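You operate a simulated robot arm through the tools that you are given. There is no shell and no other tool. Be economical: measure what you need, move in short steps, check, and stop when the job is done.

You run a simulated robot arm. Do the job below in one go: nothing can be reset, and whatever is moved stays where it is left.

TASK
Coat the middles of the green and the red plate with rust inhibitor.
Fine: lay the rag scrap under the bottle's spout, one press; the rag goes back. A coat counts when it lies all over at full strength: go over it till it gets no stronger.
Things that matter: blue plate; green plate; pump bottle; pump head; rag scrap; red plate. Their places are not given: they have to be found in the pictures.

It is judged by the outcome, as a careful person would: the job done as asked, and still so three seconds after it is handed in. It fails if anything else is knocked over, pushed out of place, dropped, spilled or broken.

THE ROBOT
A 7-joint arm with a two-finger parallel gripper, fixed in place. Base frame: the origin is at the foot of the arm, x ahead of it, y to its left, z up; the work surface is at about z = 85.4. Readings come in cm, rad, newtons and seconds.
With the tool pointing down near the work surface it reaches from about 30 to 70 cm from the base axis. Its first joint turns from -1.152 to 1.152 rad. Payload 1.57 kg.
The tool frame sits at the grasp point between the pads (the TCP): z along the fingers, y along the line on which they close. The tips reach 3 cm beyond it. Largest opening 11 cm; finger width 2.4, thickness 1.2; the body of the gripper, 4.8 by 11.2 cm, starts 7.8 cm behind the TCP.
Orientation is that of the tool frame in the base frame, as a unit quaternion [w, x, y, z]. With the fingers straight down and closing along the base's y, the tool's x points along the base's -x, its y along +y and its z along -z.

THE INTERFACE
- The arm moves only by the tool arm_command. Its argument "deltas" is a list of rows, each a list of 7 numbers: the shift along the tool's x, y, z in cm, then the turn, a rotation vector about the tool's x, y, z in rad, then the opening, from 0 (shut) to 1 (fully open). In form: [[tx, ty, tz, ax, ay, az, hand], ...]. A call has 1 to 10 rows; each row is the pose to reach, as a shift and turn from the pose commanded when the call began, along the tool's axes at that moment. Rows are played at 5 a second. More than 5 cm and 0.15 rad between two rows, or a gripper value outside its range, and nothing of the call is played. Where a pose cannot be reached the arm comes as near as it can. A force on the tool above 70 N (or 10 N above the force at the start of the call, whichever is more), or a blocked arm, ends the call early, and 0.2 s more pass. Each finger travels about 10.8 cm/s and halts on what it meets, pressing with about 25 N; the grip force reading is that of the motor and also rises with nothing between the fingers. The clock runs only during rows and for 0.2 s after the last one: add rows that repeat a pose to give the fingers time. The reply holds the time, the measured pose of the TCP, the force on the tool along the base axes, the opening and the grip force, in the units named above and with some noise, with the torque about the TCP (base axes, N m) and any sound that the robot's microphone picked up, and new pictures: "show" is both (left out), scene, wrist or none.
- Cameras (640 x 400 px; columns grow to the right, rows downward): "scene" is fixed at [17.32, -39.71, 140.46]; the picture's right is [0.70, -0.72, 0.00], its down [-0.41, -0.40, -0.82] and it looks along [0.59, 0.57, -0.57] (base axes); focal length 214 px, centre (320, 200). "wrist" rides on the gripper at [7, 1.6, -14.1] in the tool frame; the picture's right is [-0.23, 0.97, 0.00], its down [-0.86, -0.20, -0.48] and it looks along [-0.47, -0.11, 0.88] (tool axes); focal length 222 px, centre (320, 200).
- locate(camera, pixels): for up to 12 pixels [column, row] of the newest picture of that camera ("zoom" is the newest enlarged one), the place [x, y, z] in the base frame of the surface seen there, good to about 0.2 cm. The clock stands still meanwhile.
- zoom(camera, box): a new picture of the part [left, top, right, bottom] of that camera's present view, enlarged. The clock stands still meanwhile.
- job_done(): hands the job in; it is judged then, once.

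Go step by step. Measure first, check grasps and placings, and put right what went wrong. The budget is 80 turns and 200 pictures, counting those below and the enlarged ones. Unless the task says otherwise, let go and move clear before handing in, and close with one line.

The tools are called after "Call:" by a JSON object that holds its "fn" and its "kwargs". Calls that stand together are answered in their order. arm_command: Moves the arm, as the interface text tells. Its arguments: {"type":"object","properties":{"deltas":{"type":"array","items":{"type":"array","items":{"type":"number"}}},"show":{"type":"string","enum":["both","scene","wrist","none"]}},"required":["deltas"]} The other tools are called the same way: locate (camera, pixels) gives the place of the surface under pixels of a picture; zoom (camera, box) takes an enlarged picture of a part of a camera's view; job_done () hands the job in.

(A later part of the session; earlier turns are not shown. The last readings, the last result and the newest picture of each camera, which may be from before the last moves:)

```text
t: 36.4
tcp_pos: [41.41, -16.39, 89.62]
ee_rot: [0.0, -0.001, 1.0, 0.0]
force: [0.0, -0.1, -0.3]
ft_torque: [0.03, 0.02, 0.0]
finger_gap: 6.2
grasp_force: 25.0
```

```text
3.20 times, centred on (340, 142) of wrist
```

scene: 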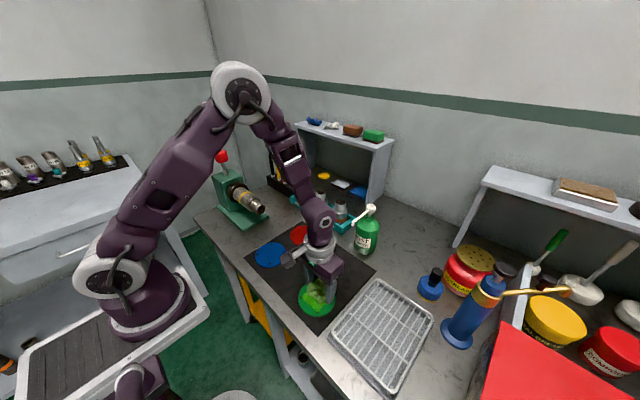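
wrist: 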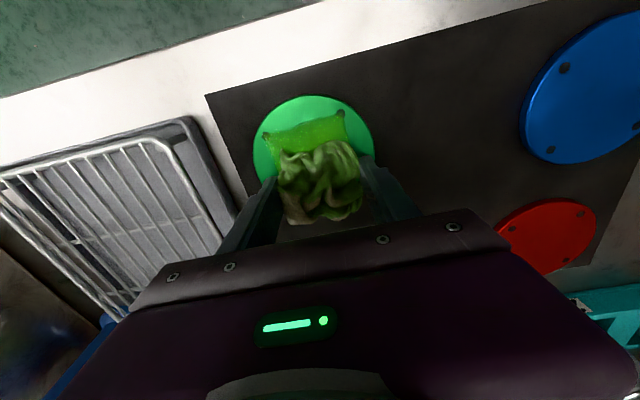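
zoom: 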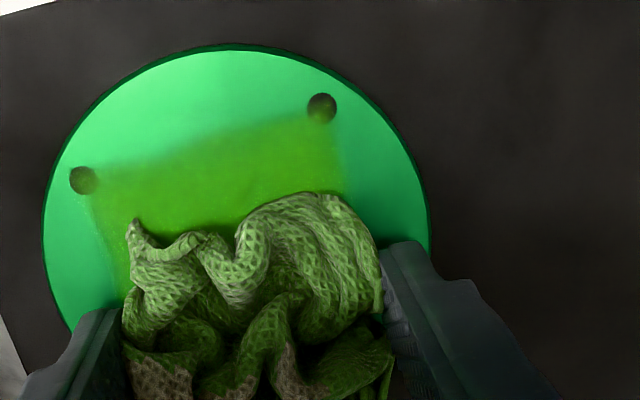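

A clear coat square is appearing on the plate's middle (zoom 100–340, 120–230). I'll make a second full pass as a raster, then lift to look.

Call:
{"fn": "arm_command", "kwargs": {"deltas": [[-0.1, 1.5, 0.03, 0, 0, 0, 0], [1.4, 1.5, 0.03, 0, 0, 0, 0], [2.9, 1.5, 0.03, 0, 0, 0, 0], [2.9, 0, 0.03, 0, 0, 0, 0], [1.4, 0, 0.03, 0, 0, 0, 0], [-0.1, 0, 0.03, 0, 0, 0, 0], [-0.1, -1.5, 0.03, 0, 0, 0, 0], [1.4, -1.5, 0.03, 0, 0, 0, 0], [2.9, -1.5, 0.03, 0, 0, 0, 0], [1.4, 0, 0.03, 0, 0, 0, 0]], "show": "none"}}

Call:
{"fn": "arm_command", "kwargs": {"deltas": [[0, 0, -2, 0, 0, 0, 0], [-4, 0, -5, 0, 0, 0, 0], [-8, 0, -5, 0, 0, 0, 0], [-8, 0, -5, 0, 0, 0, 0]]}}

Call:
{"fn": "zoom", "kwargs": {"camera": "wrist", "box": [240, 0, 440, 125]}}

Call:
{"fn": "zoom", "kwargs": {"camera": "scene", "box": [270, 260, 370, 330]}}

```text
t: 38.6
tcp_pos: [40.09, -16.42, 89.56]
ee_rot: [0.0, -0.001, 1.0, 0.0]
force: [-0.5, -0.1, 0.0]
ft_torque: [-0.02, 0.0, -0.03]
finger_gap: 6.18
grasp_force: 25.2
```

```text
t: 39.6
tcp_pos: [48.13, -16.4, 94.69]
ee_rot: [0.0, 0.0, 1.0, 0.0]
force: [0.7, -0.3, -0.6]
ft_torque: [0.01, 0.03, 0.0]
finger_gap: 6.19
grasp_force: 25.4
```

scene: 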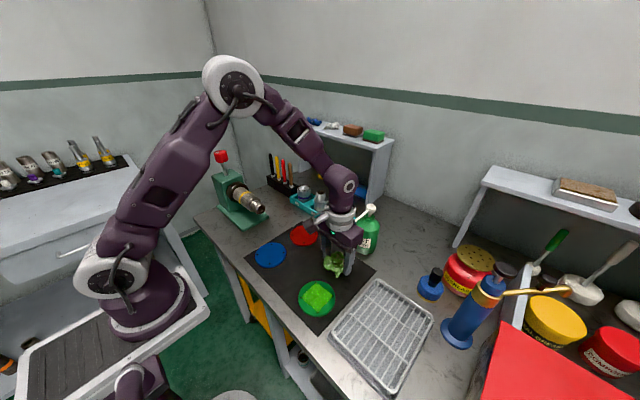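
wrist: 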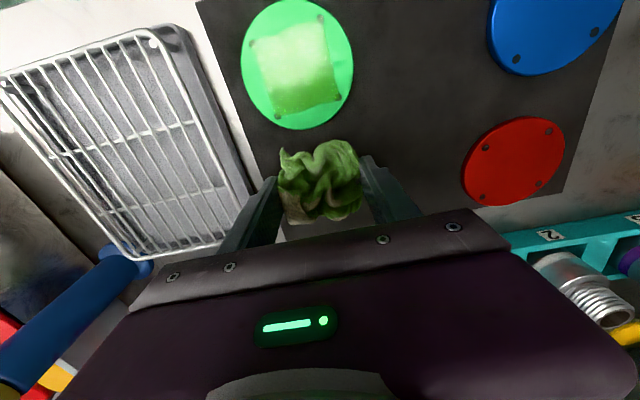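

```text
3.20 times, centred on (340, 62) of wrist
```

zoom: 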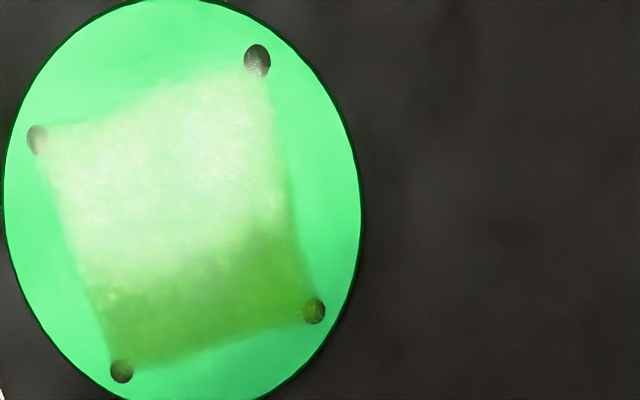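

```text
5.71 times, centred on (320, 295) of scene
```

zoom: 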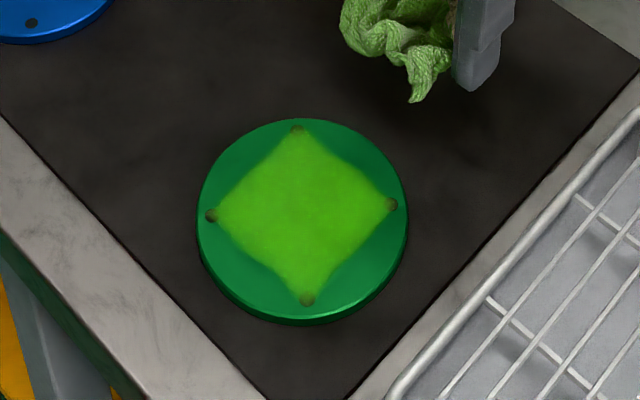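

The scene view shows an even yellow-green square reaching the four holes. I'll do another pass with slightly more pressure and compare, since it must stop getting stronger.

Call:
{"fn": "arm_command", "kwargs": {"deltas": [[4, 0, 0, 0, 0, 0, 0], [8, 0, 2, 0, 0, 0, 0], [8, 0, 5.05, 0, 0, 0, 0], [6.5, 1.5, 5.05, 0, 0, 0, 0], [8, 1.5, 5.05, 0, 0, 0, 0], [9.5, 1.5, 5.05, 0, 0, 0, 0], [9.5, 0, 5.05, 0, 0, 0, 0], [8, 0, 5.05, 0, 0, 0, 0], [6.5, 0, 5.05, 0, 0, 0, 0], [6.5, -1.5, 5.05, 0, 0, 0, 0]], "show": "none"}}

Call:
{"fn": "arm_command", "kwargs": {"deltas": [[1.5, 0, 0, 0, 0, 0, 0], [3, 0, 0, 0, 0, 0, 0], [3, 1.5, 0, 0, 0, 0, 0], [1.5, 1.5, 0, 0, 0, 0, 0], [1.5, 1.5, -2, 0, 0, 0, 0], [-2.5, 1.5, -5, 0, 0, 0, 0], [-6.5, 1.5, -5.05, 0, 0, 0, 0], [-6.5, 1.5, -5.05, 0, 0, 0, 0]], "show": "none"}}

Call:
{"fn": "zoom", "kwargs": {"camera": "wrist", "box": [240, 0, 440, 125]}}

Call:
{"fn": "zoom", "kwargs": {"camera": "scene", "box": [270, 260, 370, 330]}}

```text
t: 41.8
tcp_pos: [41.53, -18.03, 89.45]
ee_rot: [0.0, 0.001, 1.0, 0.0]
force: [-0.2, -0.9, -0.4]
ft_torque: [-0.01, 0.04, -0.05]
finger_gap: 6.18
grasp_force: 25.1
```

```text
t: 43.6
tcp_pos: [48.07, -16.46, 94.61]
ee_rot: [0.0, 0.0, 1.0, -0.001]
force: [-0.9, -0.3, 0.6]
ft_torque: [-0.01, 0.02, 0.03]
finger_gap: 6.17
grasp_force: 25.2
```

```text
3.20 times, centred on (340, 62) of wrist
```

zoom: 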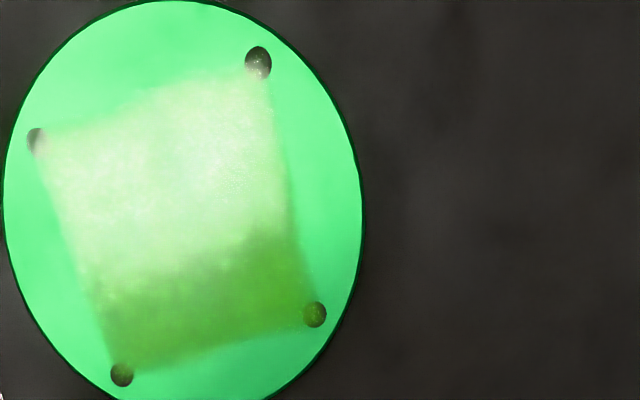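

```text
5.71 times, centred on (320, 295) of scene
```

zoom: 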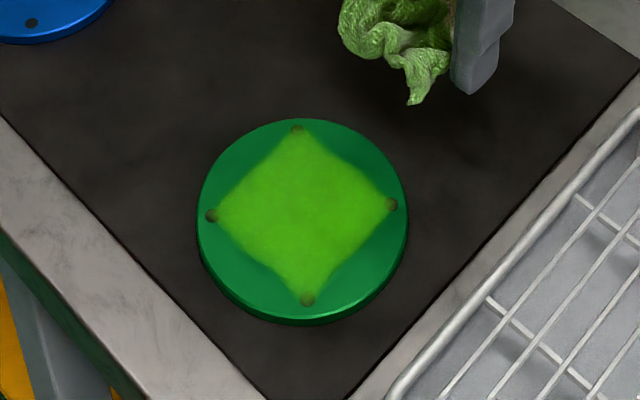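

The green coat looks unchanged by this pass, so it is near saturation. Now I'll measure the red plate and its holes.

Call:
{"fn": "zoom", "kwargs": {"camera": "scene", "box": [260, 205, 350, 265]}}

Call:
{"fn": "locate", "kwargs": {"camera": "wrist", "pixels": [[468, 170], [562, 145], [515, 120], [512, 202], [548, 132], [482, 196], [485, 144], [538, 183], [514, 161], [535, 255], [600, 245]]}}

```text
6.67 times, centred on (305, 235) of scene
```

zoom: 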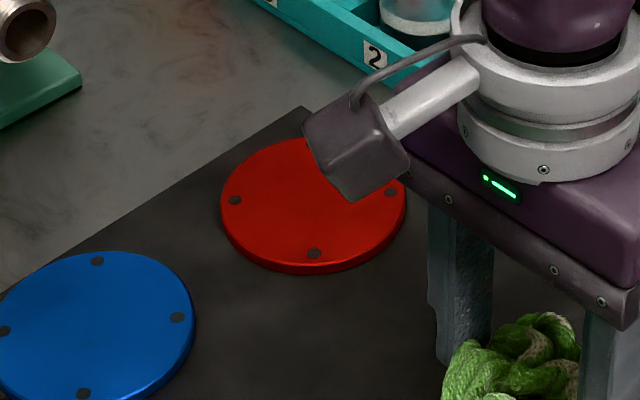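

```text
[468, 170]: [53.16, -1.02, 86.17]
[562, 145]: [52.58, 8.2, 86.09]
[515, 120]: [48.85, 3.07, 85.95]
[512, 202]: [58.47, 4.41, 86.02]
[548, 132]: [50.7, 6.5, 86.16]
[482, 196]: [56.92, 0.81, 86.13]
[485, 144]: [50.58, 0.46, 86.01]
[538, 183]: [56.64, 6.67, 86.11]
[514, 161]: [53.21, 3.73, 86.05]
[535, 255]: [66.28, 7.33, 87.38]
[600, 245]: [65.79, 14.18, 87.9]
```

The red plate's centre is (53.65,3.6) with holes about ±3.1 from it. I'll move +y first, away from the spout, then over the red plate and down to just above it.

Call:
{"fn": "arm_command", "kwargs": {"deltas": [[0, 4.5, 0, 0, 0, 0, 0], [0, 9, 0, 0, 0, 0, 0], [0, 13, 0, 0, 0, 0, 0], [-2.8, 16.5, 0, 0, 0, 0, 0], [-5.6, 20, 0, 0, 0, 0, 0], [-5.6, 20, 2.5, 0, 0, 0, 0], [-5.6, 20, 4.5, 0, 0, 0, 0], [-5.6, 20, 4.8, 0, 0, 0, 0], [-5.6, 20, 4.95, 0, 0, 0, 0], [-5.6, 20, 5.0, 0, 0, 0, 0]]}}

```text
t: 45.8
tcp_pos: [53.59, 3.64, 89.52]
ee_rot: [0.0, 0.0, 1.0, 0.0]
force: [-1.1, 0.4, -0.9]
ft_torque: [0.01, -0.02, -0.04]
finger_gap: 6.19
grasp_force: 24.9
```

scene: 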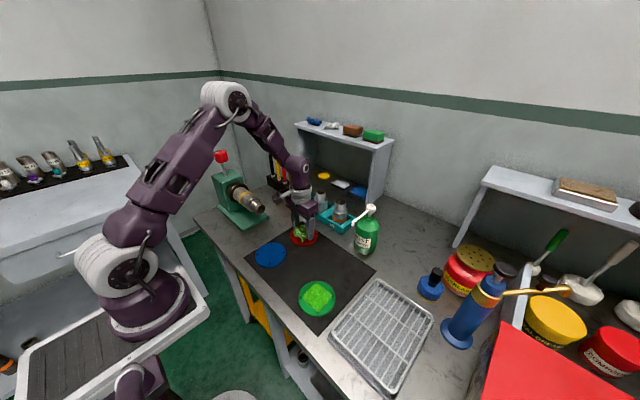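
wrist: 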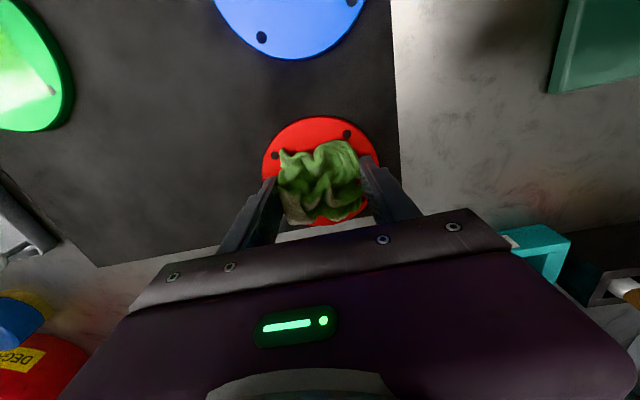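

The rag is over the red plate with no force yet. I'll lower finely.

Call:
{"fn": "arm_command", "kwargs": {"deltas": [[0, 0, 0.05, 0, 0, 0, 0], [0, 0, 0.1, 0, 0, 0, 0], [0, 0, 0.1, 0, 0, 0, 0]], "show": "none"}}

```text
t: 46.6
tcp_pos: [53.55, 3.68, 89.39]
ee_rot: [0.0, 0.0, 1.0, 0.0]
force: [-0.8, -0.5, 3.4]
ft_torque: [0.01, 0.03, -0.01]
finger_gap: 6.16
grasp_force: 25.2
```

3.4 N of contact at 89.4. I'll press 0.04 cm more and wipe a raster over the red plate's middle.

Call:
{"fn": "arm_command", "kwargs": {"deltas": [[-1.5, 0, 0.04, 0, 0, 0, 0], [-1.5, 1.5, 0.04, 0, 0, 0, 0], [0, 1.5, 0.04, 0, 0, 0, 0], [1.5, 1.5, 0.04, 0, 0, 0, 0], [1.5, 0, 0.04, 0, 0, 0, 0], [0, 0, 0.04, 0, 0, 0, 0], [-1.5, 0, 0.04, 0, 0, 0, 0], [-1.5, -1.5, 0.04, 0, 0, 0, 0], [0, -1.5, 0.04, 0, 0, 0, 0], [1.5, -1.5, 0.04, 0, 0, 0, 0]], "show": "none"}}

Call:
{"fn": "arm_command", "kwargs": {"deltas": [[0, 1.5, 0, 0, 0, 0, 0], [-1.5, 1.5, 0, 0, 0, 0, 0], [-3, 1.5, 0, 0, 0, 0, 0], [-3, 3, 0, 0, 0, 0, 0], [-1.5, 3, 0, 0, 0, 0, 0], [0, 3, 0, 0, 0, 0, 0], [0, 0, 0, 0, 0, 0, 0], [-1.5, 0, 0, 0, 0, 0, 0], [-3, 0, 0, 0, 0, 0, 0], [-1.5, 1.5, 0, 0, 0, 0, 0]]}}

```text
t: 48.8
tcp_pos: [52.14, 2.0, 89.38]
ee_rot: [0.001, 0.0, 1.0, -0.001]
force: [0.1, 0.3, 0.3]
ft_torque: [0.0, -0.05, -0.01]
finger_gap: 6.16
grasp_force: 24.8
```

```text
t: 51.0
tcp_pos: [53.67, 3.56, 89.47]
ee_rot: [0.0, 0.0, 1.0, 0.0]
force: [0.0, 0.1, -0.2]
ft_torque: [-0.03, -0.01, 0.02]
finger_gap: 6.19
grasp_force: 25.0
```

scene: 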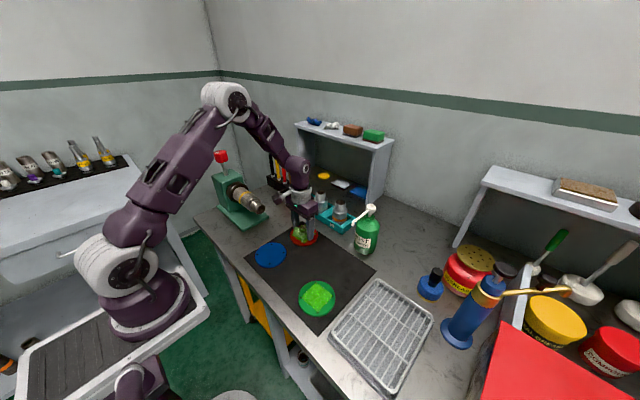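
wrist: 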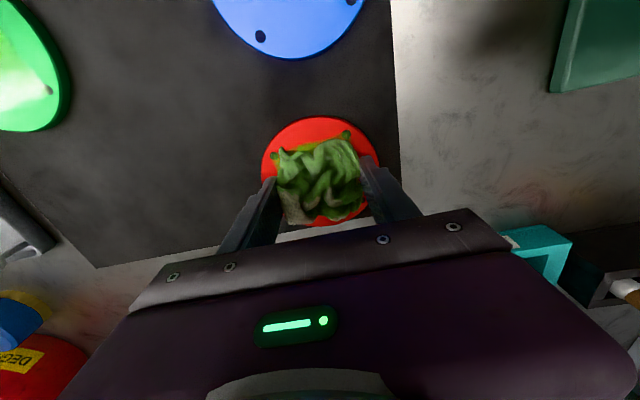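

The force is back to nil and the coat shows at the rag's rim. I'll lift and shift aside towards (57,-4) to look at the red plate.

Call:
{"fn": "arm_command", "kwargs": {"deltas": [[0, 0, -3, 0, 0, 0, 0], [0, 0, -6.5, 0, 0, 0, 0], [-1.5, -4, -7, 0, 0, 0, 0], [-3, -7.5, -7, 0, 0, 0, 0], [-3, -7.5, -7, 0, 0, 0, 0]]}}

Call:
{"fn": "zoom", "kwargs": {"camera": "scene", "box": [260, 205, 350, 265]}}

```text
t: 52.2
tcp_pos: [56.62, -3.82, 96.4]
ee_rot: [-0.001, 0.0, 1.0, 0.0]
force: [-0.6, 0.1, -0.2]
ft_torque: [0.02, 0.03, -0.02]
finger_gap: 6.12
grasp_force: 25.3
```

scene: 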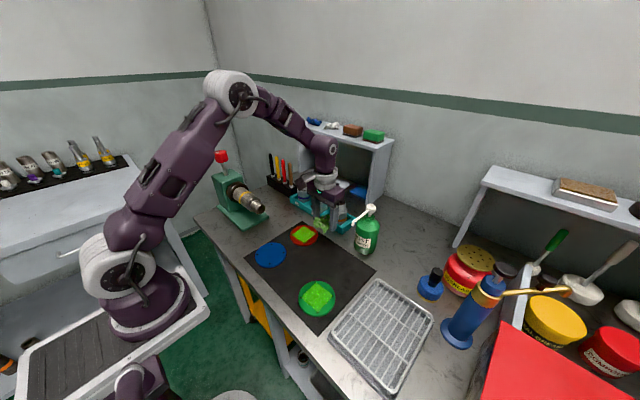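
wrist: 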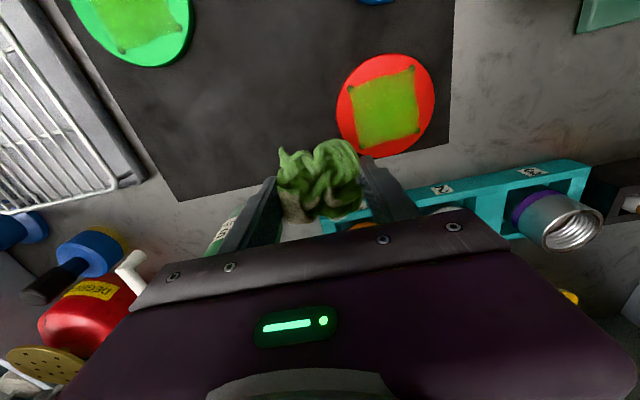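

```text
6.67 times, centred on (305, 235) of scene
```

zoom: 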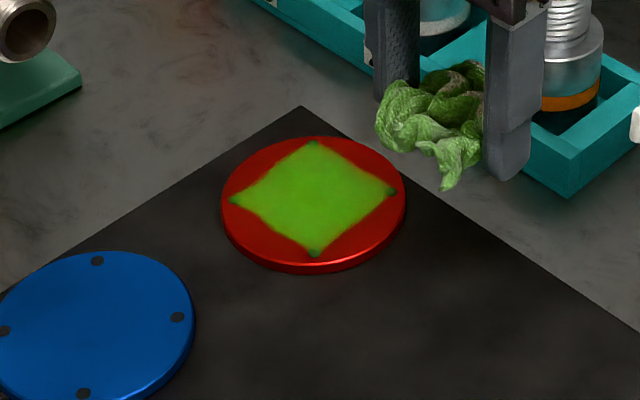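

The red middle is coated evenly to the holes, with slightly redder tints along the edges. I'll look closer through the wrist camera at both plates.

Call:
{"fn": "zoom", "kwargs": {"camera": "wrist", "box": [325, 45, 445, 165]}}

Call:
{"fn": "zoom", "kwargs": {"camera": "wrist", "box": [60, 0, 200, 80]}}

```text
3.33 times, centred on (385, 105) of wrist
```

zoom: 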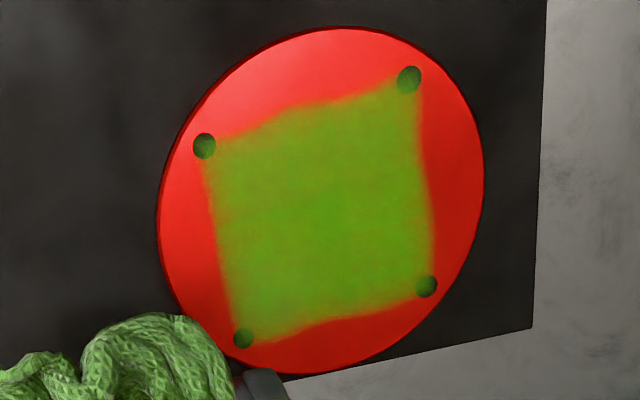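

```text
4.57 times, centred on (130, 40) of wrist
```

zoom: 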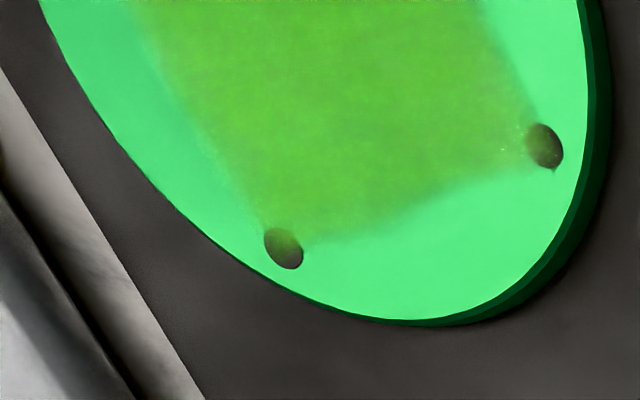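

The red coat's edges look slightly weaker than its centre. I'll go over it again with wider strokes (±2 cm) and then compare from this same view.

Call:
{"fn": "arm_command", "kwargs": {"deltas": [[1.5, 3.5, 0, 0, 0, 0, 0], [3, 7.5, 0.5, 0, 0, 0, 0], [3, 7.5, 4.5, 0, 0, 0, 0], [3, 7.5, 7.07, 0, 0, 0, 0], [1, 7.5, 7.07, 0, 0, 0, 0], [1, 9.5, 7.07, 0, 0, 0, 0], [3, 9.5, 7.07, 0, 0, 0, 0], [5, 9.5, 7.07, 0, 0, 0, 0], [5, 7.5, 7.07, 0, 0, 0, 0], [5, 5.5, 7.07, 0, 0, 0, 0]], "show": "none"}}

Call:
{"fn": "arm_command", "kwargs": {"deltas": [[-2, 0, 0.03, 0, 0, 0, 0], [-4, 0, 0.03, 0, 0, 0, 0], [-4, 2, 0.03, 0, 0, 0, 0], [-2, 2, 0.03, 0, 0, 0, 0], [0, 2, 0.03, 0, 0, 0, 0], [0, 3, 0.03, 0, 0, 0, 0], [-2, 3, 0.03, 0, 0, 0, 0], [-4, 3, 0.03, 0, 0, 0, 0], [-4, 1, 0.03, 0, 0, 0, 0], [-2, 1, 0.03, 0, 0, 0, 0]], "show": "none"}}

Call:
{"fn": "arm_command", "kwargs": {"deltas": [[0, 1, -3, 0, 0, 0, 0], [0, 1, -6.5, 0, 0, 0, 0], [-1.5, -3, -7.1, 0, 0, 0, 0], [-3, -6.5, -7.1, 0, 0, 0, 0], [-3, -6.5, -7.1, 0, 0, 0, 0]]}}

Call:
{"fn": "zoom", "kwargs": {"camera": "wrist", "box": [325, 45, 445, 165]}}

Call:
{"fn": "zoom", "kwargs": {"camera": "scene", "box": [260, 205, 350, 265]}}

```text
t: 54.4
tcp_pos: [51.49, 1.61, 89.37]
ee_rot: [-0.001, 0.0, 1.0, 0.0]
force: [0.8, 0.2, 0.4]
ft_torque: [0.0, -0.03, 0.0]
finger_gap: 6.17
grasp_force: 24.9
```

```text
t: 56.6
tcp_pos: [53.65, 2.51, 89.3]
ee_rot: [0.0, 0.0, 1.0, 0.0]
force: [1.8, 0.4, 2.4]
ft_torque: [0.02, -0.07, 0.03]
finger_gap: 6.17
grasp_force: 24.9
```

```text
t: 57.8
tcp_pos: [56.6, -4.11, 96.65]
ee_rot: [0.0, -0.001, 1.0, 0.0]
force: [0.3, -0.2, 0.5]
ft_torque: [0.01, 0.0, 0.04]
finger_gap: 6.16
grasp_force: 25.5
```

scene: 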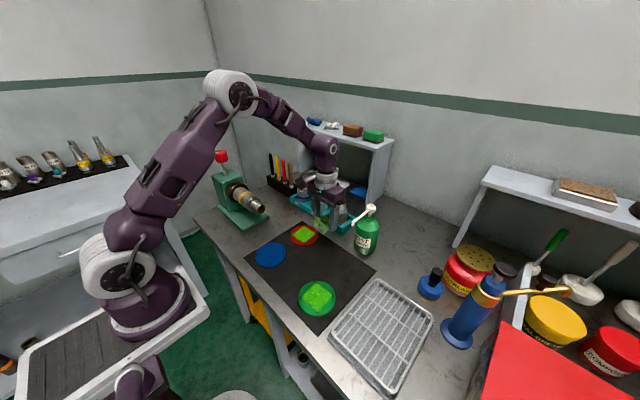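
wrist: 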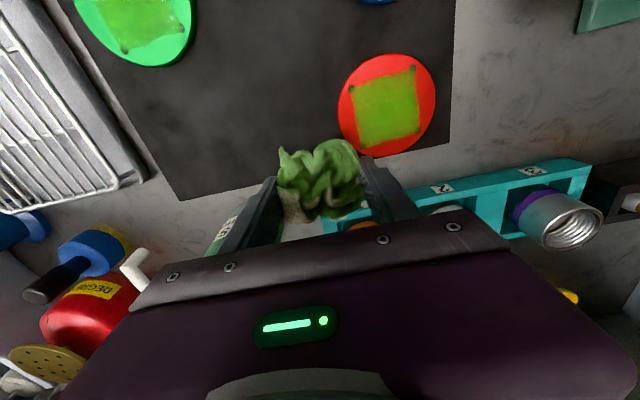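

```text
3.33 times, centred on (385, 105) of wrist
```

zoom: 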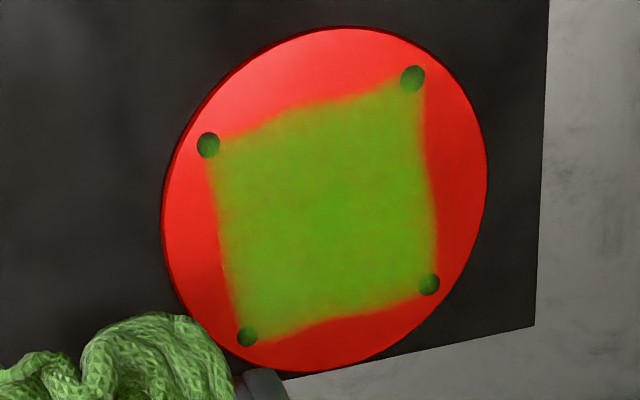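

```text
6.67 times, centred on (305, 235) of scene
```

zoom: 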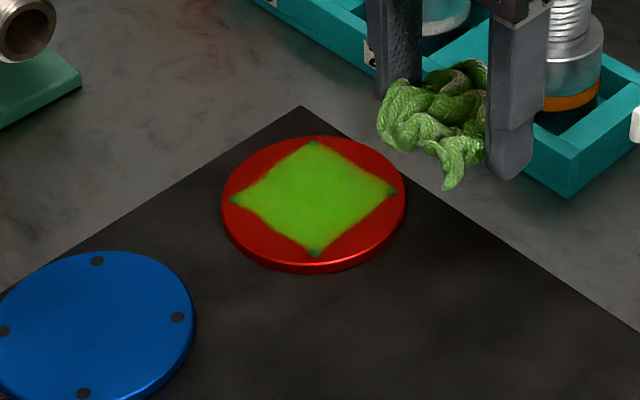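

The second pass left red nearly unchanged, only marginally evener. I'll do one more red pass with a bit more pressure to be sure it has stopped changing.

Call:
{"fn": "arm_command", "kwargs": {"deltas": [[1.5, 3.5, 0, 0, 0, 0, 0], [3, 7.5, 0.5, 0, 0, 0, 0], [3, 7.5, 4.5, 0, 0, 0, 0], [3, 7.5, 7.13, 0, 0, 0, 0], [1, 7.5, 7.13, 0, 0, 0, 0], [1, 9.5, 7.13, 0, 0, 0, 0], [3, 9.5, 7.13, 0, 0, 0, 0], [5, 9.5, 7.13, 0, 0, 0, 0], [5, 7.5, 7.13, 0, 0, 0, 0], [5, 5.5, 7.13, 0, 0, 0, 0]], "show": "none"}}

Call:
{"fn": "arm_command", "kwargs": {"deltas": [[-2, 0, 0.02, 0, 0, 0, 0], [-4, 0, 0.02, 0, 0, 0, 0], [-4, 2, 0.02, 0, 0, 0, 0], [-2, 2, 0.02, 0, 0, 0, 0], [0, 2, 0.02, 0, 0, 0, 0], [0, 3, 0.02, 0, 0, 0, 0], [-2, 3, 0.02, 0, 0, 0, 0], [-4, 3, 0.02, 0, 0, 0, 0], [-4, 1, 0.02, 0, 0, 0, 0], [-2, 1, 0.02, 0, 0, 0, 0]], "show": "none"}}

Call:
{"fn": "arm_command", "kwargs": {"deltas": [[0, 1, -3, 0, 0, 0, 0], [0, 1, -6.5, 0, 0, 0, 0], [-1.5, -3, -7.15, 0, 0, 0, 0], [-3, -6.5, -7.15, 0, 0, 0, 0], [-3, -6.5, -7.15, 0, 0, 0, 0]], "show": "wrist"}}

Call:
{"fn": "zoom", "kwargs": {"camera": "wrist", "box": [325, 45, 445, 165]}}

Call:
{"fn": "zoom", "kwargs": {"camera": "scene", "box": [260, 205, 350, 265]}}

```text
t: 60.0
tcp_pos: [51.58, 1.69, 89.22]
ee_rot: [0.0, -0.001, 1.0, -0.001]
force: [0.4, 9.6, 13.0]
ft_torque: [0.5, -0.05, 0.06]
finger_gap: 6.15
grasp_force: 24.7
```

```text
t: 62.2
tcp_pos: [53.63, 2.62, 89.28]
ee_rot: [0.0, 0.0, 1.0, 0.0]
force: [-0.2, -0.1, 0.2]
ft_torque: [0.03, 0.03, -0.03]
finger_gap: 6.16
grasp_force: 25.0
```

```text
t: 63.4
tcp_pos: [56.62, -3.88, 96.49]
ee_rot: [-0.001, 0.0, 1.0, -0.001]
force: [-0.1, -0.6, 0.3]
ft_torque: [-0.01, 0.04, 0.01]
finger_gap: 6.19
grasp_force: 25.5
```

wrist: 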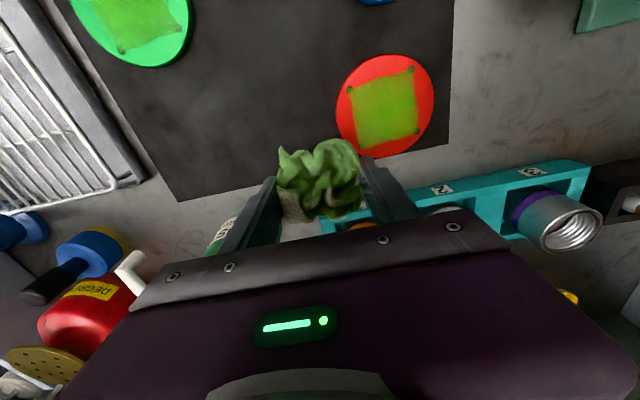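

```text
3.33 times, centred on (385, 105) of wrist
```

zoom: 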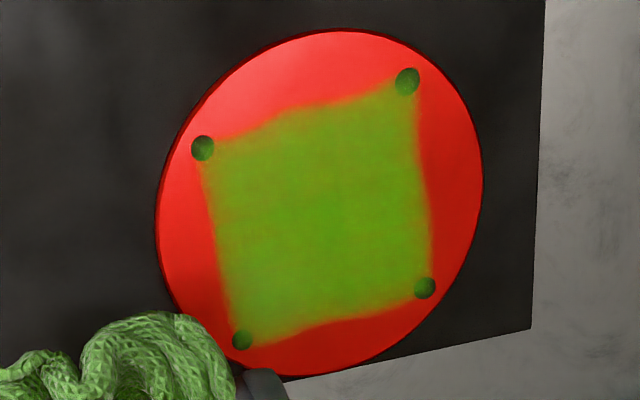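

```text
6.67 times, centred on (305, 235) of scene
```

zoom: 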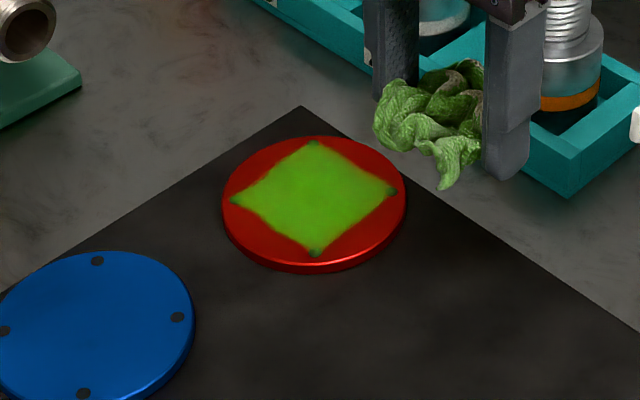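

Red is unchanged after the third pass, so it is at full strength, and the plate hasn't moved. Now a final, firmer pass on green to confirm it likewise.

Call:
{"fn": "arm_command", "kwargs": {"deltas": [[4.5, 0, 0, 0, 0, 0, 0], [9, -1.5, 0, 0, 0, 0, 0], [12.5, -5, 0, 0, 0, 0, 0], [15, -9, 0, 0, 0, 0, 0], [16.6, -12.6, 0, 0, 0, 0, 0], [16.6, -12.6, 4, 0, 0, 0, 0], [16.6, -12.6, 6.9, 0, 0, 0, 0], [16.6, -12.6, 7.1, 0, 0, 0, 0], [16.6, -12.6, 7.1, 0, 0, 0, 0]], "show": "none"}}

```text
t: 65.4
tcp_pos: [39.94, -16.51, 89.33]
ee_rot: [0.0, 0.0, 1.0, 0.0]
force: [0.1, -0.3, 0.2]
ft_torque: [0.0, 0.02, -0.02]
finger_gap: 6.16
grasp_force: 24.9
```

Just above contact on green. I'll lower in 0.04 steps to find a light pressure.

Call:
{"fn": "arm_command", "kwargs": {"deltas": [[0, 0, 0.04, 0, 0, 0, 0], [0, 0, 0.08, 0, 0, 0, 0]], "show": "none"}}

```text
t: 66.0
tcp_pos: [40.07, -16.47, 89.23]
ee_rot: [-0.001, 0.0, 1.0, 0.0]
force: [-0.6, 0.2, 5.5]
ft_torque: [0.03, -0.01, 0.0]
finger_gap: 6.17
grasp_force: 25.2
```

5.5 N, good. Wide raster over green, then lift to look.

Call:
{"fn": "arm_command", "kwargs": {"deltas": [[-2, 0, 0.02, 0, 0, 0, 0], [-2, 2, 0.02, 0, 0, 0, 0], [0, 2, 0.02, 0, 0, 0, 0], [2, 2, 0.02, 0, 0, 0, 0], [2, 0, 0.02, 0, 0, 0, 0], [0, 0, 0.02, 0, 0, 0, 0], [-2, 0, 0.02, 0, 0, 0, 0], [-2, -2, 0.02, 0, 0, 0, 0], [0, -2, 0.02, 0, 0, 0, 0], [2, -2, 0.02, 0, 0, 0, 0]], "show": "none"}}

Call:
{"fn": "arm_command", "kwargs": {"deltas": [[0, 1, 0.02, 0, 0, 0, 0], [-2, 1, 0.02, 0, 0, 0, 0], [-4, 1, 0.02, 0, 0, 0, 0], [-4, 3, 0.02, 0, 0, 0, 0], [-2, 3, 0.02, 0, 0, 0, 0], [0, 3, 0.02, 0, 0, 0, 0], [-2, 2, 0.02, 0, 0, 0, 0], [-2, 2, -2, 0, 0, 0, 0], [-6, 2, -5, 0, 0, 0, 0], [-10, 2, -5.3, 0, 0, 0, 0]]}}

Call:
{"fn": "zoom", "kwargs": {"camera": "wrist", "box": [240, 0, 440, 125]}}

Call:
{"fn": "zoom", "kwargs": {"camera": "scene", "box": [270, 260, 370, 330]}}

```text
t: 68.2
tcp_pos: [38.07, -18.52, 89.28]
ee_rot: [0.001, 0.0, 1.0, 0.0]
force: [4.3, -0.1, 7.7]
ft_torque: [0.29, -0.17, -0.11]
finger_gap: 6.14
grasp_force: 25.1
```

```text
t: 70.4
tcp_pos: [47.92, -16.34, 94.46]
ee_rot: [-0.002, 0.0, 1.0, 0.0]
force: [0.6, 0.2, -0.6]
ft_torque: [0.01, 0.03, 0.0]
finger_gap: 6.16
grasp_force: 24.6
```

scene: 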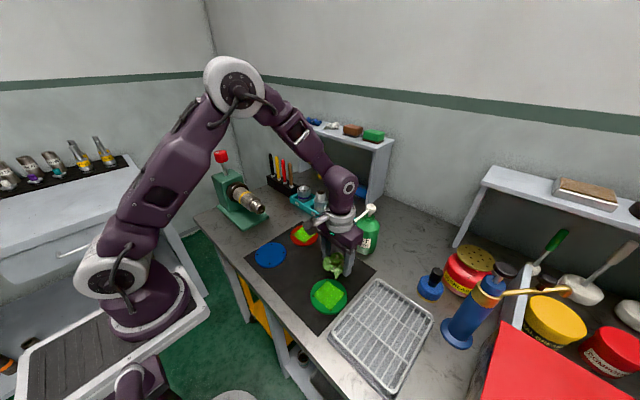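
wrist: 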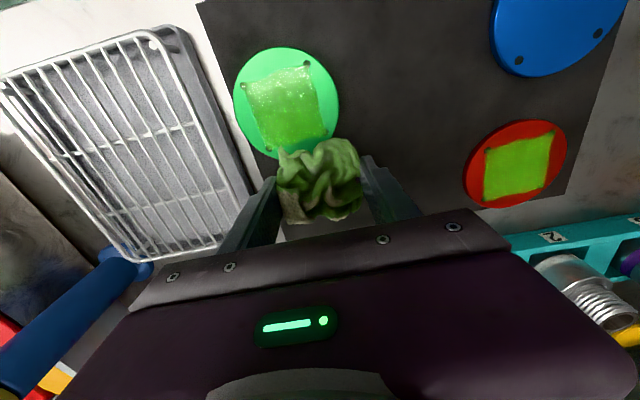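

```text
3.20 times, centred on (340, 62) of wrist
```

zoom: 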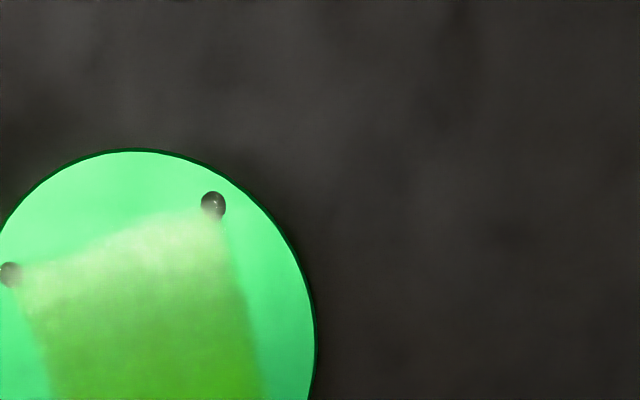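

```text
5.71 times, centred on (320, 295) of scene
```

zoom: 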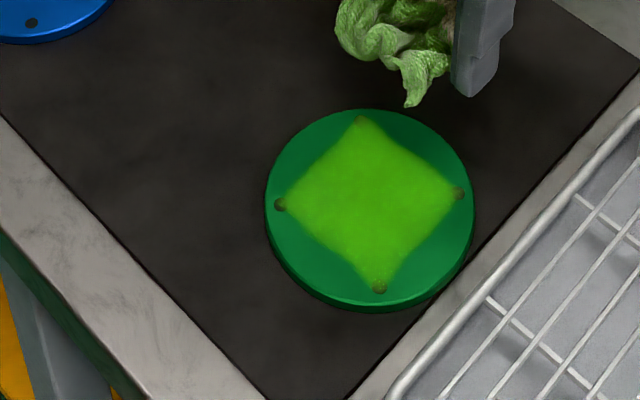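

The last, firmer pass dragged the green plate: it now sits at zoom (369,205) rather than (302,220). I'll measure where it was and where it is so I can put it back.

Call:
{"fn": "locate", "kwargs": {"camera": "scene", "pixels": [[327.0, 281.2], [312.8, 295.7], [344.2, 294.0], [330.5, 310.2], [316.0, 282.6], [300.7, 297.8], [332.6, 295.9], [317.7, 312.5], [303.2, 235]]}}

Call:
{"fn": "zoom", "kwargs": {"camera": "scene", "box": [260, 205, 350, 265]}}

Call:
{"fn": "locate", "kwargs": {"camera": "wrist", "pixels": [[242, 87], [306, 64], [236, 95], [338, 95], [285, 47], [489, 151], [550, 135], [485, 193], [542, 180]]}}

```text
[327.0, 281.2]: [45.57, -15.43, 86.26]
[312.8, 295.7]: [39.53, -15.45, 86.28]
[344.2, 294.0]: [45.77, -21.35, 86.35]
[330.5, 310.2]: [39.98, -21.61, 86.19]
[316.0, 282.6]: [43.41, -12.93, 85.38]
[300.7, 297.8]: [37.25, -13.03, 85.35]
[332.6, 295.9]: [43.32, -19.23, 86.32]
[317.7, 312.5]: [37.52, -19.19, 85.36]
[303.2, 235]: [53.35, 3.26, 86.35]
```

```text
6.67 times, centred on (305, 235) of scene
```

zoom: 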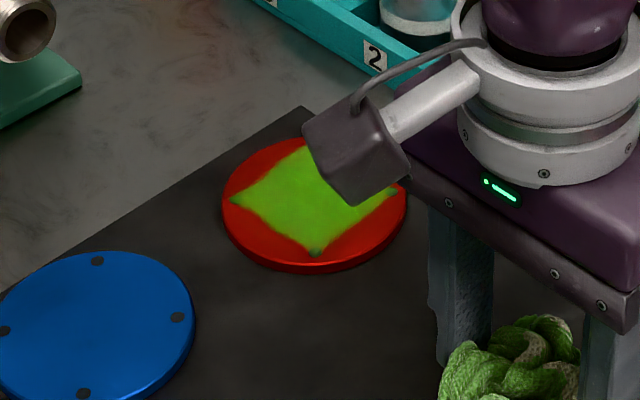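

```text
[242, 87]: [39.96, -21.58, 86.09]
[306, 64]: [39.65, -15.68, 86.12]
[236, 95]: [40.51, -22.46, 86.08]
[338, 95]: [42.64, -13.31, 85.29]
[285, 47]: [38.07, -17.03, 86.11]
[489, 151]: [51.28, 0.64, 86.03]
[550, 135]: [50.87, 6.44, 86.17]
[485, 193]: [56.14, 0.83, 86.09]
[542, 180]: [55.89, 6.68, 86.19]
```

The green plate slid by about (+2.6,-2.1) without turning; red and blue are where they were. Before putting green back I'll give it one very light pass here, about 1–2 N, to confirm the coat is no longer strengthening.

Call:
{"fn": "arm_command", "kwargs": {"deltas": [[2.7, -1, 0, 0, 0, 0, 0], [5.35, -2, 1, 0, 0, 0, 0], [5.35, -2, 4.5, 0, 0, 0, 0], [5.35, -2, 5.18, 0, 0, 0, 0], [5.35, -2, 5.22, 0, 0, 0, 0], [5.35, -2, 5.22, 0, 0, 0, 0]], "show": "none"}}

```text
t: 71.8
tcp_pos: [42.75, -18.58, 89.3]
ee_rot: [0.0, -0.001, 1.0, 0.0]
force: [-0.7, 0.3, 0.4]
ft_torque: [-0.02, -0.01, 0.0]
finger_gap: 6.17
grasp_force: 25.7
```

Barely touching. I'll add 0.03 cm and run the raster in smaller, slower steps.

Call:
{"fn": "arm_command", "kwargs": {"deltas": [[0, 0, 0.03, 0, 0, 0, 0], [-0.8, 0.8, 0.03, 0, 0, 0, 0], [-1.6, 1.6, 0.03, 0, 0, 0, 0], [-0.5, 1.6, 0.03, 0, 0, 0, 0], [0.5, 1.6, 0.03, 0, 0, 0, 0], [1.6, 1.6, 0.03, 0, 0, 0, 0], [1.6, 0.5, 0.03, 0, 0, 0, 0], [0.5, 0, 0.03, 0, 0, 0, 0], [-0.5, 0, 0.03, 0, 0, 0, 0], [-1.6, 0, 0.03, 0, 0, 0, 0]], "show": "none"}}

Call:
{"fn": "arm_command", "kwargs": {"deltas": [[0, -0.8, 0, 0, 0, 0, 0], [0, -1.6, 0, 0, 0, 0, 0], [1.1, -1.6, 0, 0, 0, 0, 0], [2.1, -1.6, 0, 0, 0, 0, 0], [3.2, -1.6, 0, 0, 0, 0, 0], [3.2, 0, 0, 0, 0, 0, 0], [1.6, 0, 0, 0, 0, 0, 0], [1.6, 0, -2, 0, 0, 0, 0], [-1.2, 1, -5, 0, 0, 0, 0], [-3.75, 2, -5.3, 0, 0, 0, 0]]}}

Call:
{"fn": "zoom", "kwargs": {"camera": "scene", "box": [270, 260, 370, 330]}}

Call:
{"fn": "zoom", "kwargs": {"camera": "wrist", "box": [200, 40, 360, 140]}}

```text
t: 74.0
tcp_pos: [44.31, -18.62, 89.31]
ee_rot: [-0.001, 0.0, 1.0, 0.0]
force: [-0.1, -0.1, -0.4]
ft_torque: [0.03, 0.0, -0.02]
finger_gap: 6.15
grasp_force: 25.1
```

```text
t: 76.2
tcp_pos: [48.09, -16.53, 94.51]
ee_rot: [-0.001, 0.0, 1.0, 0.001]
force: [0.6, 0.8, 0.5]
ft_torque: [-0.03, -0.03, 0.02]
finger_gap: 6.17
grasp_force: 24.9
```

scene: 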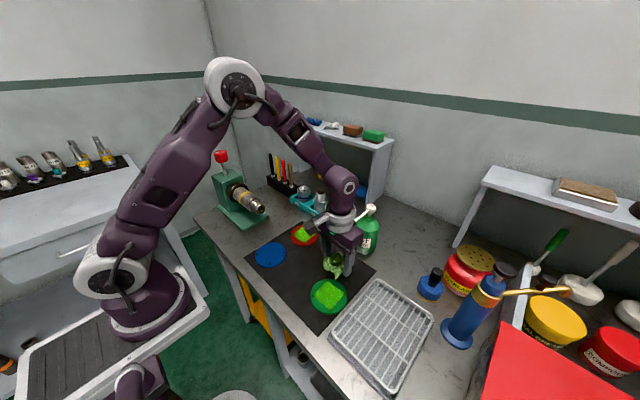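
wrist: 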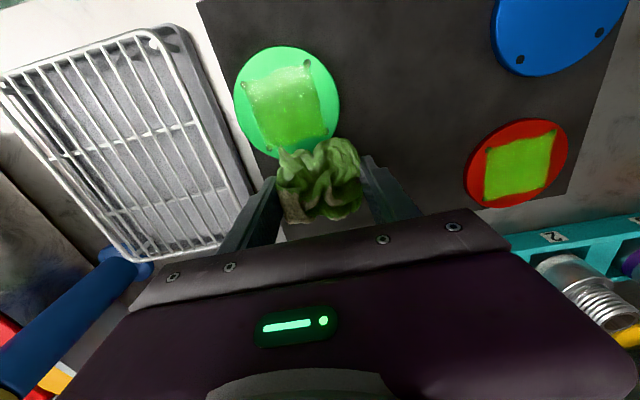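

```text
5.71 times, centred on (320, 295) of scene
```

zoom: 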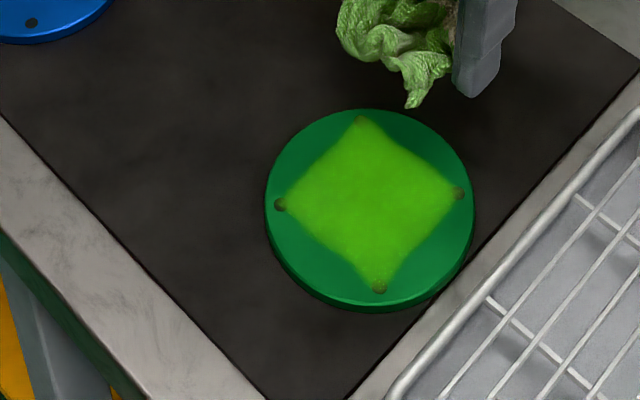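

```text
4.00 times, centred on (280, 90) of wrist
```

zoom: 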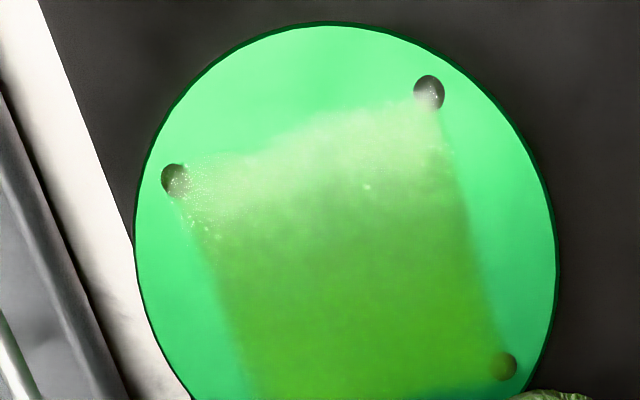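

The coat is unchanged and even, so green is at full strength too, and the plate hasn't moved further. Now the rag goes back to its place on the rack, TCP about (39,-33).

Call:
{"fn": "arm_command", "kwargs": {"deltas": [[0, 0, -3, 0, 0, 0, 0], [2.26, -4.14, -3, 0, 0, 0, 0], [4.53, -8.3, -3, 0, 0, 0, 0], [6.8, -12.4, -3, 0, 0, 0, 0], [9.05, -16.55, -3, 0, 0, 0, 0], [9.05, -16.55, 0, 0, 0, 0, 0], [9.05, -16.55, 1.5, 0, 0, 0, 0], [9.05, -16.55, 1.75, 0, 0, 0, 0], [9.05, -16.55, 1.75, 0, 0, 0, 0]]}}

```text
t: 78.2
tcp_pos: [39.05, -33.04, 92.87]
ee_rot: [0.0, -0.001, 1.0, 0.001]
force: [0.1, -0.1, -0.9]
ft_torque: [-0.03, -0.02, 0.0]
finger_gap: 6.16
grasp_force: 25.2
```

scene: 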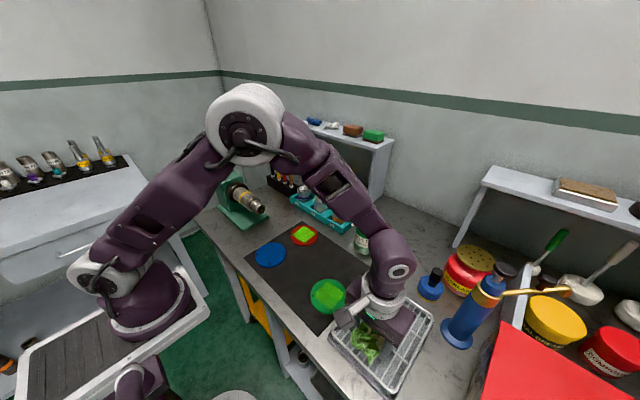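
wrist: 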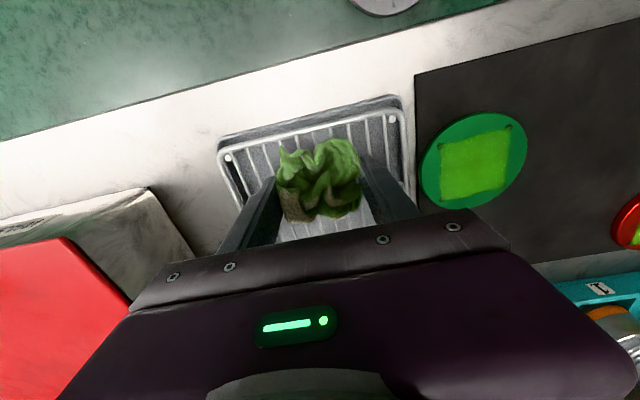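

The rag is over its old spot. I'll lower in small steps until it touches the wires.

Call:
{"fn": "arm_command", "kwargs": {"deltas": [[0, 0, 0.15, 0, 0, 0, 0], [0, 0, 0.3, 0, 0, 0, 0], [0, 0, 0.3, 0, 0, 0, 0]], "show": "none"}}

```text
t: 79.0
tcp_pos: [38.9, -33.14, 92.46]
ee_rot: [0.0, 0.0, 1.0, 0.0]
force: [1.0, -0.6, -0.3]
ft_torque: [-0.03, -0.02, 0.03]
finger_gap: 6.14
grasp_force: 25.2
```

Call:
{"fn": "arm_command", "kwargs": {"deltas": [[0, 0, 0.1, 0, 0, 0, 0], [0, 0, 0.18, 0, 0, 0, 0], [0, 0, 0.18, 0, 0, 0, 0]], "show": "none"}}

```text
t: 79.8
tcp_pos: [38.92, -33.05, 92.32]
ee_rot: [0.0, 0.0, 1.0, 0.0]
force: [0.3, -0.9, 0.0]
ft_torque: [-0.01, -0.01, -0.01]
finger_gap: 6.08
grasp_force: 25.1
```

Still no contact at 92.3. I'll lower further, with care.

Call:
{"fn": "arm_command", "kwargs": {"deltas": [[0, 0, 0.08, 0, 0, 0, 0], [0, 0, 0.15, 0, 0, 0, 0], [0, 0, 0.15, 0, 0, 0, 0]], "show": "none"}}

```text
t: 80.6
tcp_pos: [39.01, -33.06, 92.22]
ee_rot: [0.0, 0.0, 1.0, 0.0]
force: [-0.5, -1.4, -0.4]
ft_torque: [-0.01, -0.01, 0.0]
finger_gap: 6.08
grasp_force: 25.0
```

The rag can be no more than about 1–2 mm above the wires (z≈88.9). I'll open here and lift away.

Call:
{"fn": "arm_command", "kwargs": {"deltas": [[0, 0, 0.08, 0, 0, 0, 0], [0, 0, 0.08, 0, 0, 0, 0.65], [0, 0, 0.08, 0, 0, 0, 0.85], [0, 0, 0.08, 0, 0, 0, 0.85], [0, 0, -4, 0, 0, 0, 0.85], [0, 0, -8, 0, 0, 0, 1], [0, 0, -12, 0, 0, 0, 1]]}}

Call:
{"fn": "zoom", "kwargs": {"camera": "wrist", "box": [200, 80, 520, 240]}}

```text
t: 82.2
tcp_pos: [38.89, -32.99, 104.24]
ee_rot: [0.001, 0.0, 1.0, -0.001]
force: [-0.4, -0.5, -1.2]
ft_torque: [0.01, -0.02, -0.02]
finger_gap: 10.99
grasp_force: 0.1
```

scene: 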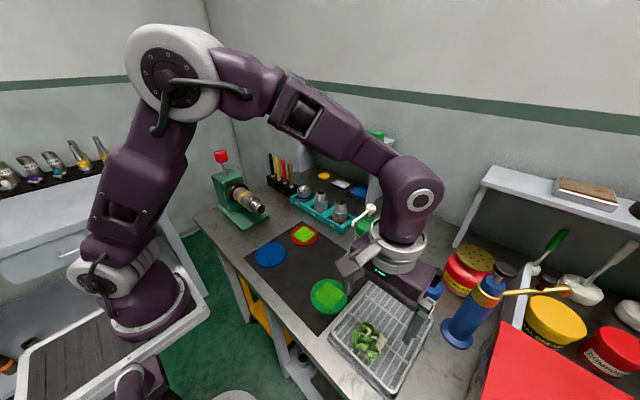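
wrist: 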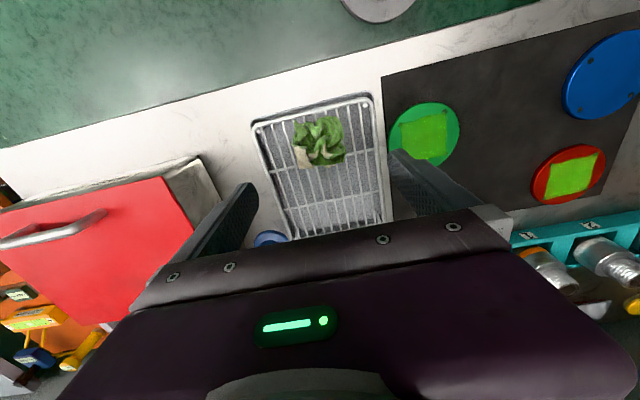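

```text
2.00 times, centred on (360, 160) of wrist
```

zoom: 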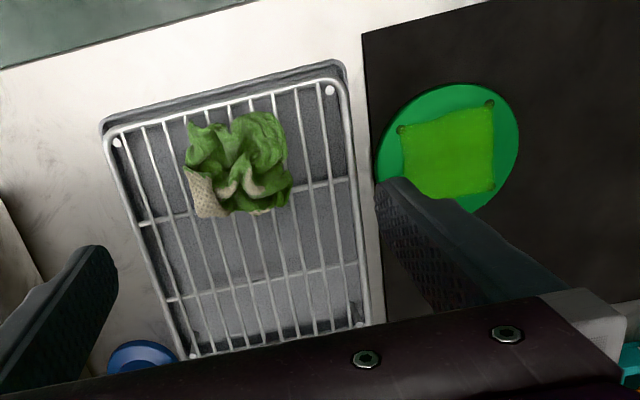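

The rag is back on the rack as before. Now the green plate needs moving back, so I'll measure its rim and the nearby tray edge for a rim grip.

Call:
{"fn": "locate", "kwargs": {"camera": "scene", "pixels": [[312.8, 295.7], [330.5, 310.2], [344.2, 294.0], [327, 281.2], [342, 306], [345, 310], [348, 314], [354, 300], [333, 322]]}}

Call:
{"fn": "locate", "kwargs": {"camera": "wrist", "pixels": [[388, 140], [459, 130], [422, 102], [375, 125], [380, 150], [386, 170], [400, 145], [444, 132]]}}

Call:
{"fn": "zoom", "kwargs": {"camera": "scene", "box": [280, 260, 380, 330]}}

```text
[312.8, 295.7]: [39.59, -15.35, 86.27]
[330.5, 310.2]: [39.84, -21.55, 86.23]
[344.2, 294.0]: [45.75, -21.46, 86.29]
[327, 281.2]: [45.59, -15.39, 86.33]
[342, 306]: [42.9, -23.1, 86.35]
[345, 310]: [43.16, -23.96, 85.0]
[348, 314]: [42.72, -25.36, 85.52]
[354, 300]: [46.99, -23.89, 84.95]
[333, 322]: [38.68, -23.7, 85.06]
```

```text
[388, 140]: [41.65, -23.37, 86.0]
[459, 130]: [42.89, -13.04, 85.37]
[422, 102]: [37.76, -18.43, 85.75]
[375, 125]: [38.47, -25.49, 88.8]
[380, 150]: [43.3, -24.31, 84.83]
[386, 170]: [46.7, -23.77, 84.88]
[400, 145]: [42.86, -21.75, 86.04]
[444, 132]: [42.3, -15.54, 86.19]
```

```text
5.71 times, centred on (330, 295) of scene
```

zoom: 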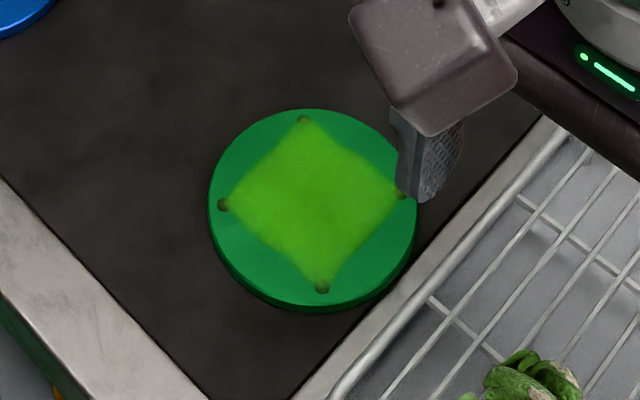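

The tray edge (y≈-25.4) is too close for a finger on that side, so I'll turn the hand 90° and grip the plate along x. First I'll move above it while turning.

Call:
{"fn": "arm_command", "kwargs": {"deltas": [[-0.4, 1.45, 0, 0, 0, 0.14, 1], [-0.8, 2.9, 0, 0, 0, 0.28, 1], [-1.2, 4.35, 0, 0, 0, 0.42, 1], [-1.5, 5.8, 0, 0, 0, 0.56, 1], [-1.9, 7.25, 0, 0, 0, 0.7, 1], [-2.3, 8.7, 0, 0, 0, 0.84, 1], [-2.7, 10.2, 0, 0, 0, 0.98, 1], [-3.1, 11.6, 0, 0, 0, 1.12, 1], [-3.5, 13.05, 0, 0, 0, 1.26, 1], [-3.8, 14.5, 0, 0, 0, 1.4, 1]]}}

```text
t: 84.4
tcp_pos: [42.82, -18.55, 104.14]
ee_rot: [0.0, 0.645, 0.764, 0.0]
force: [0.1, -0.4, -0.5]
ft_torque: [-0.04, 0.02, -0.02]
finger_gap: 10.99
grasp_force: 0.1
```

scene: 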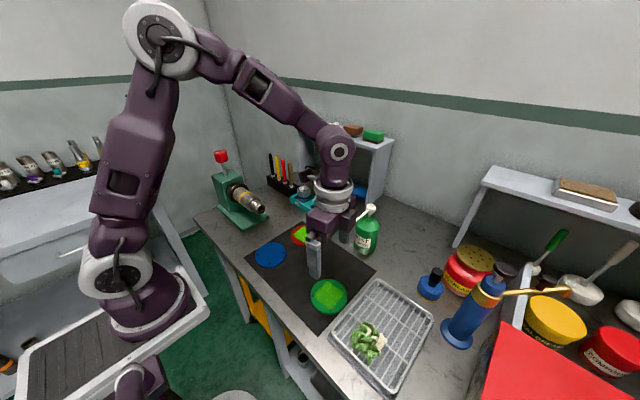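
wrist: 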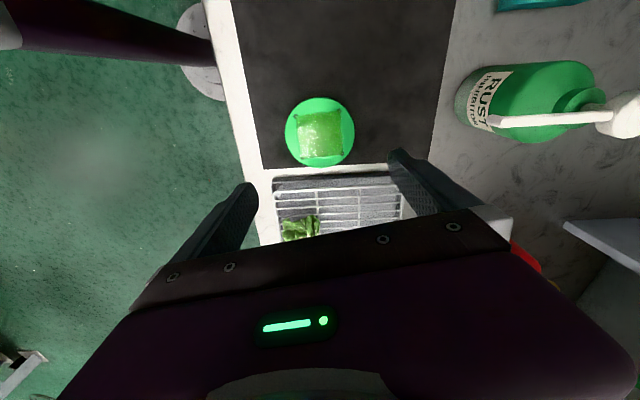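

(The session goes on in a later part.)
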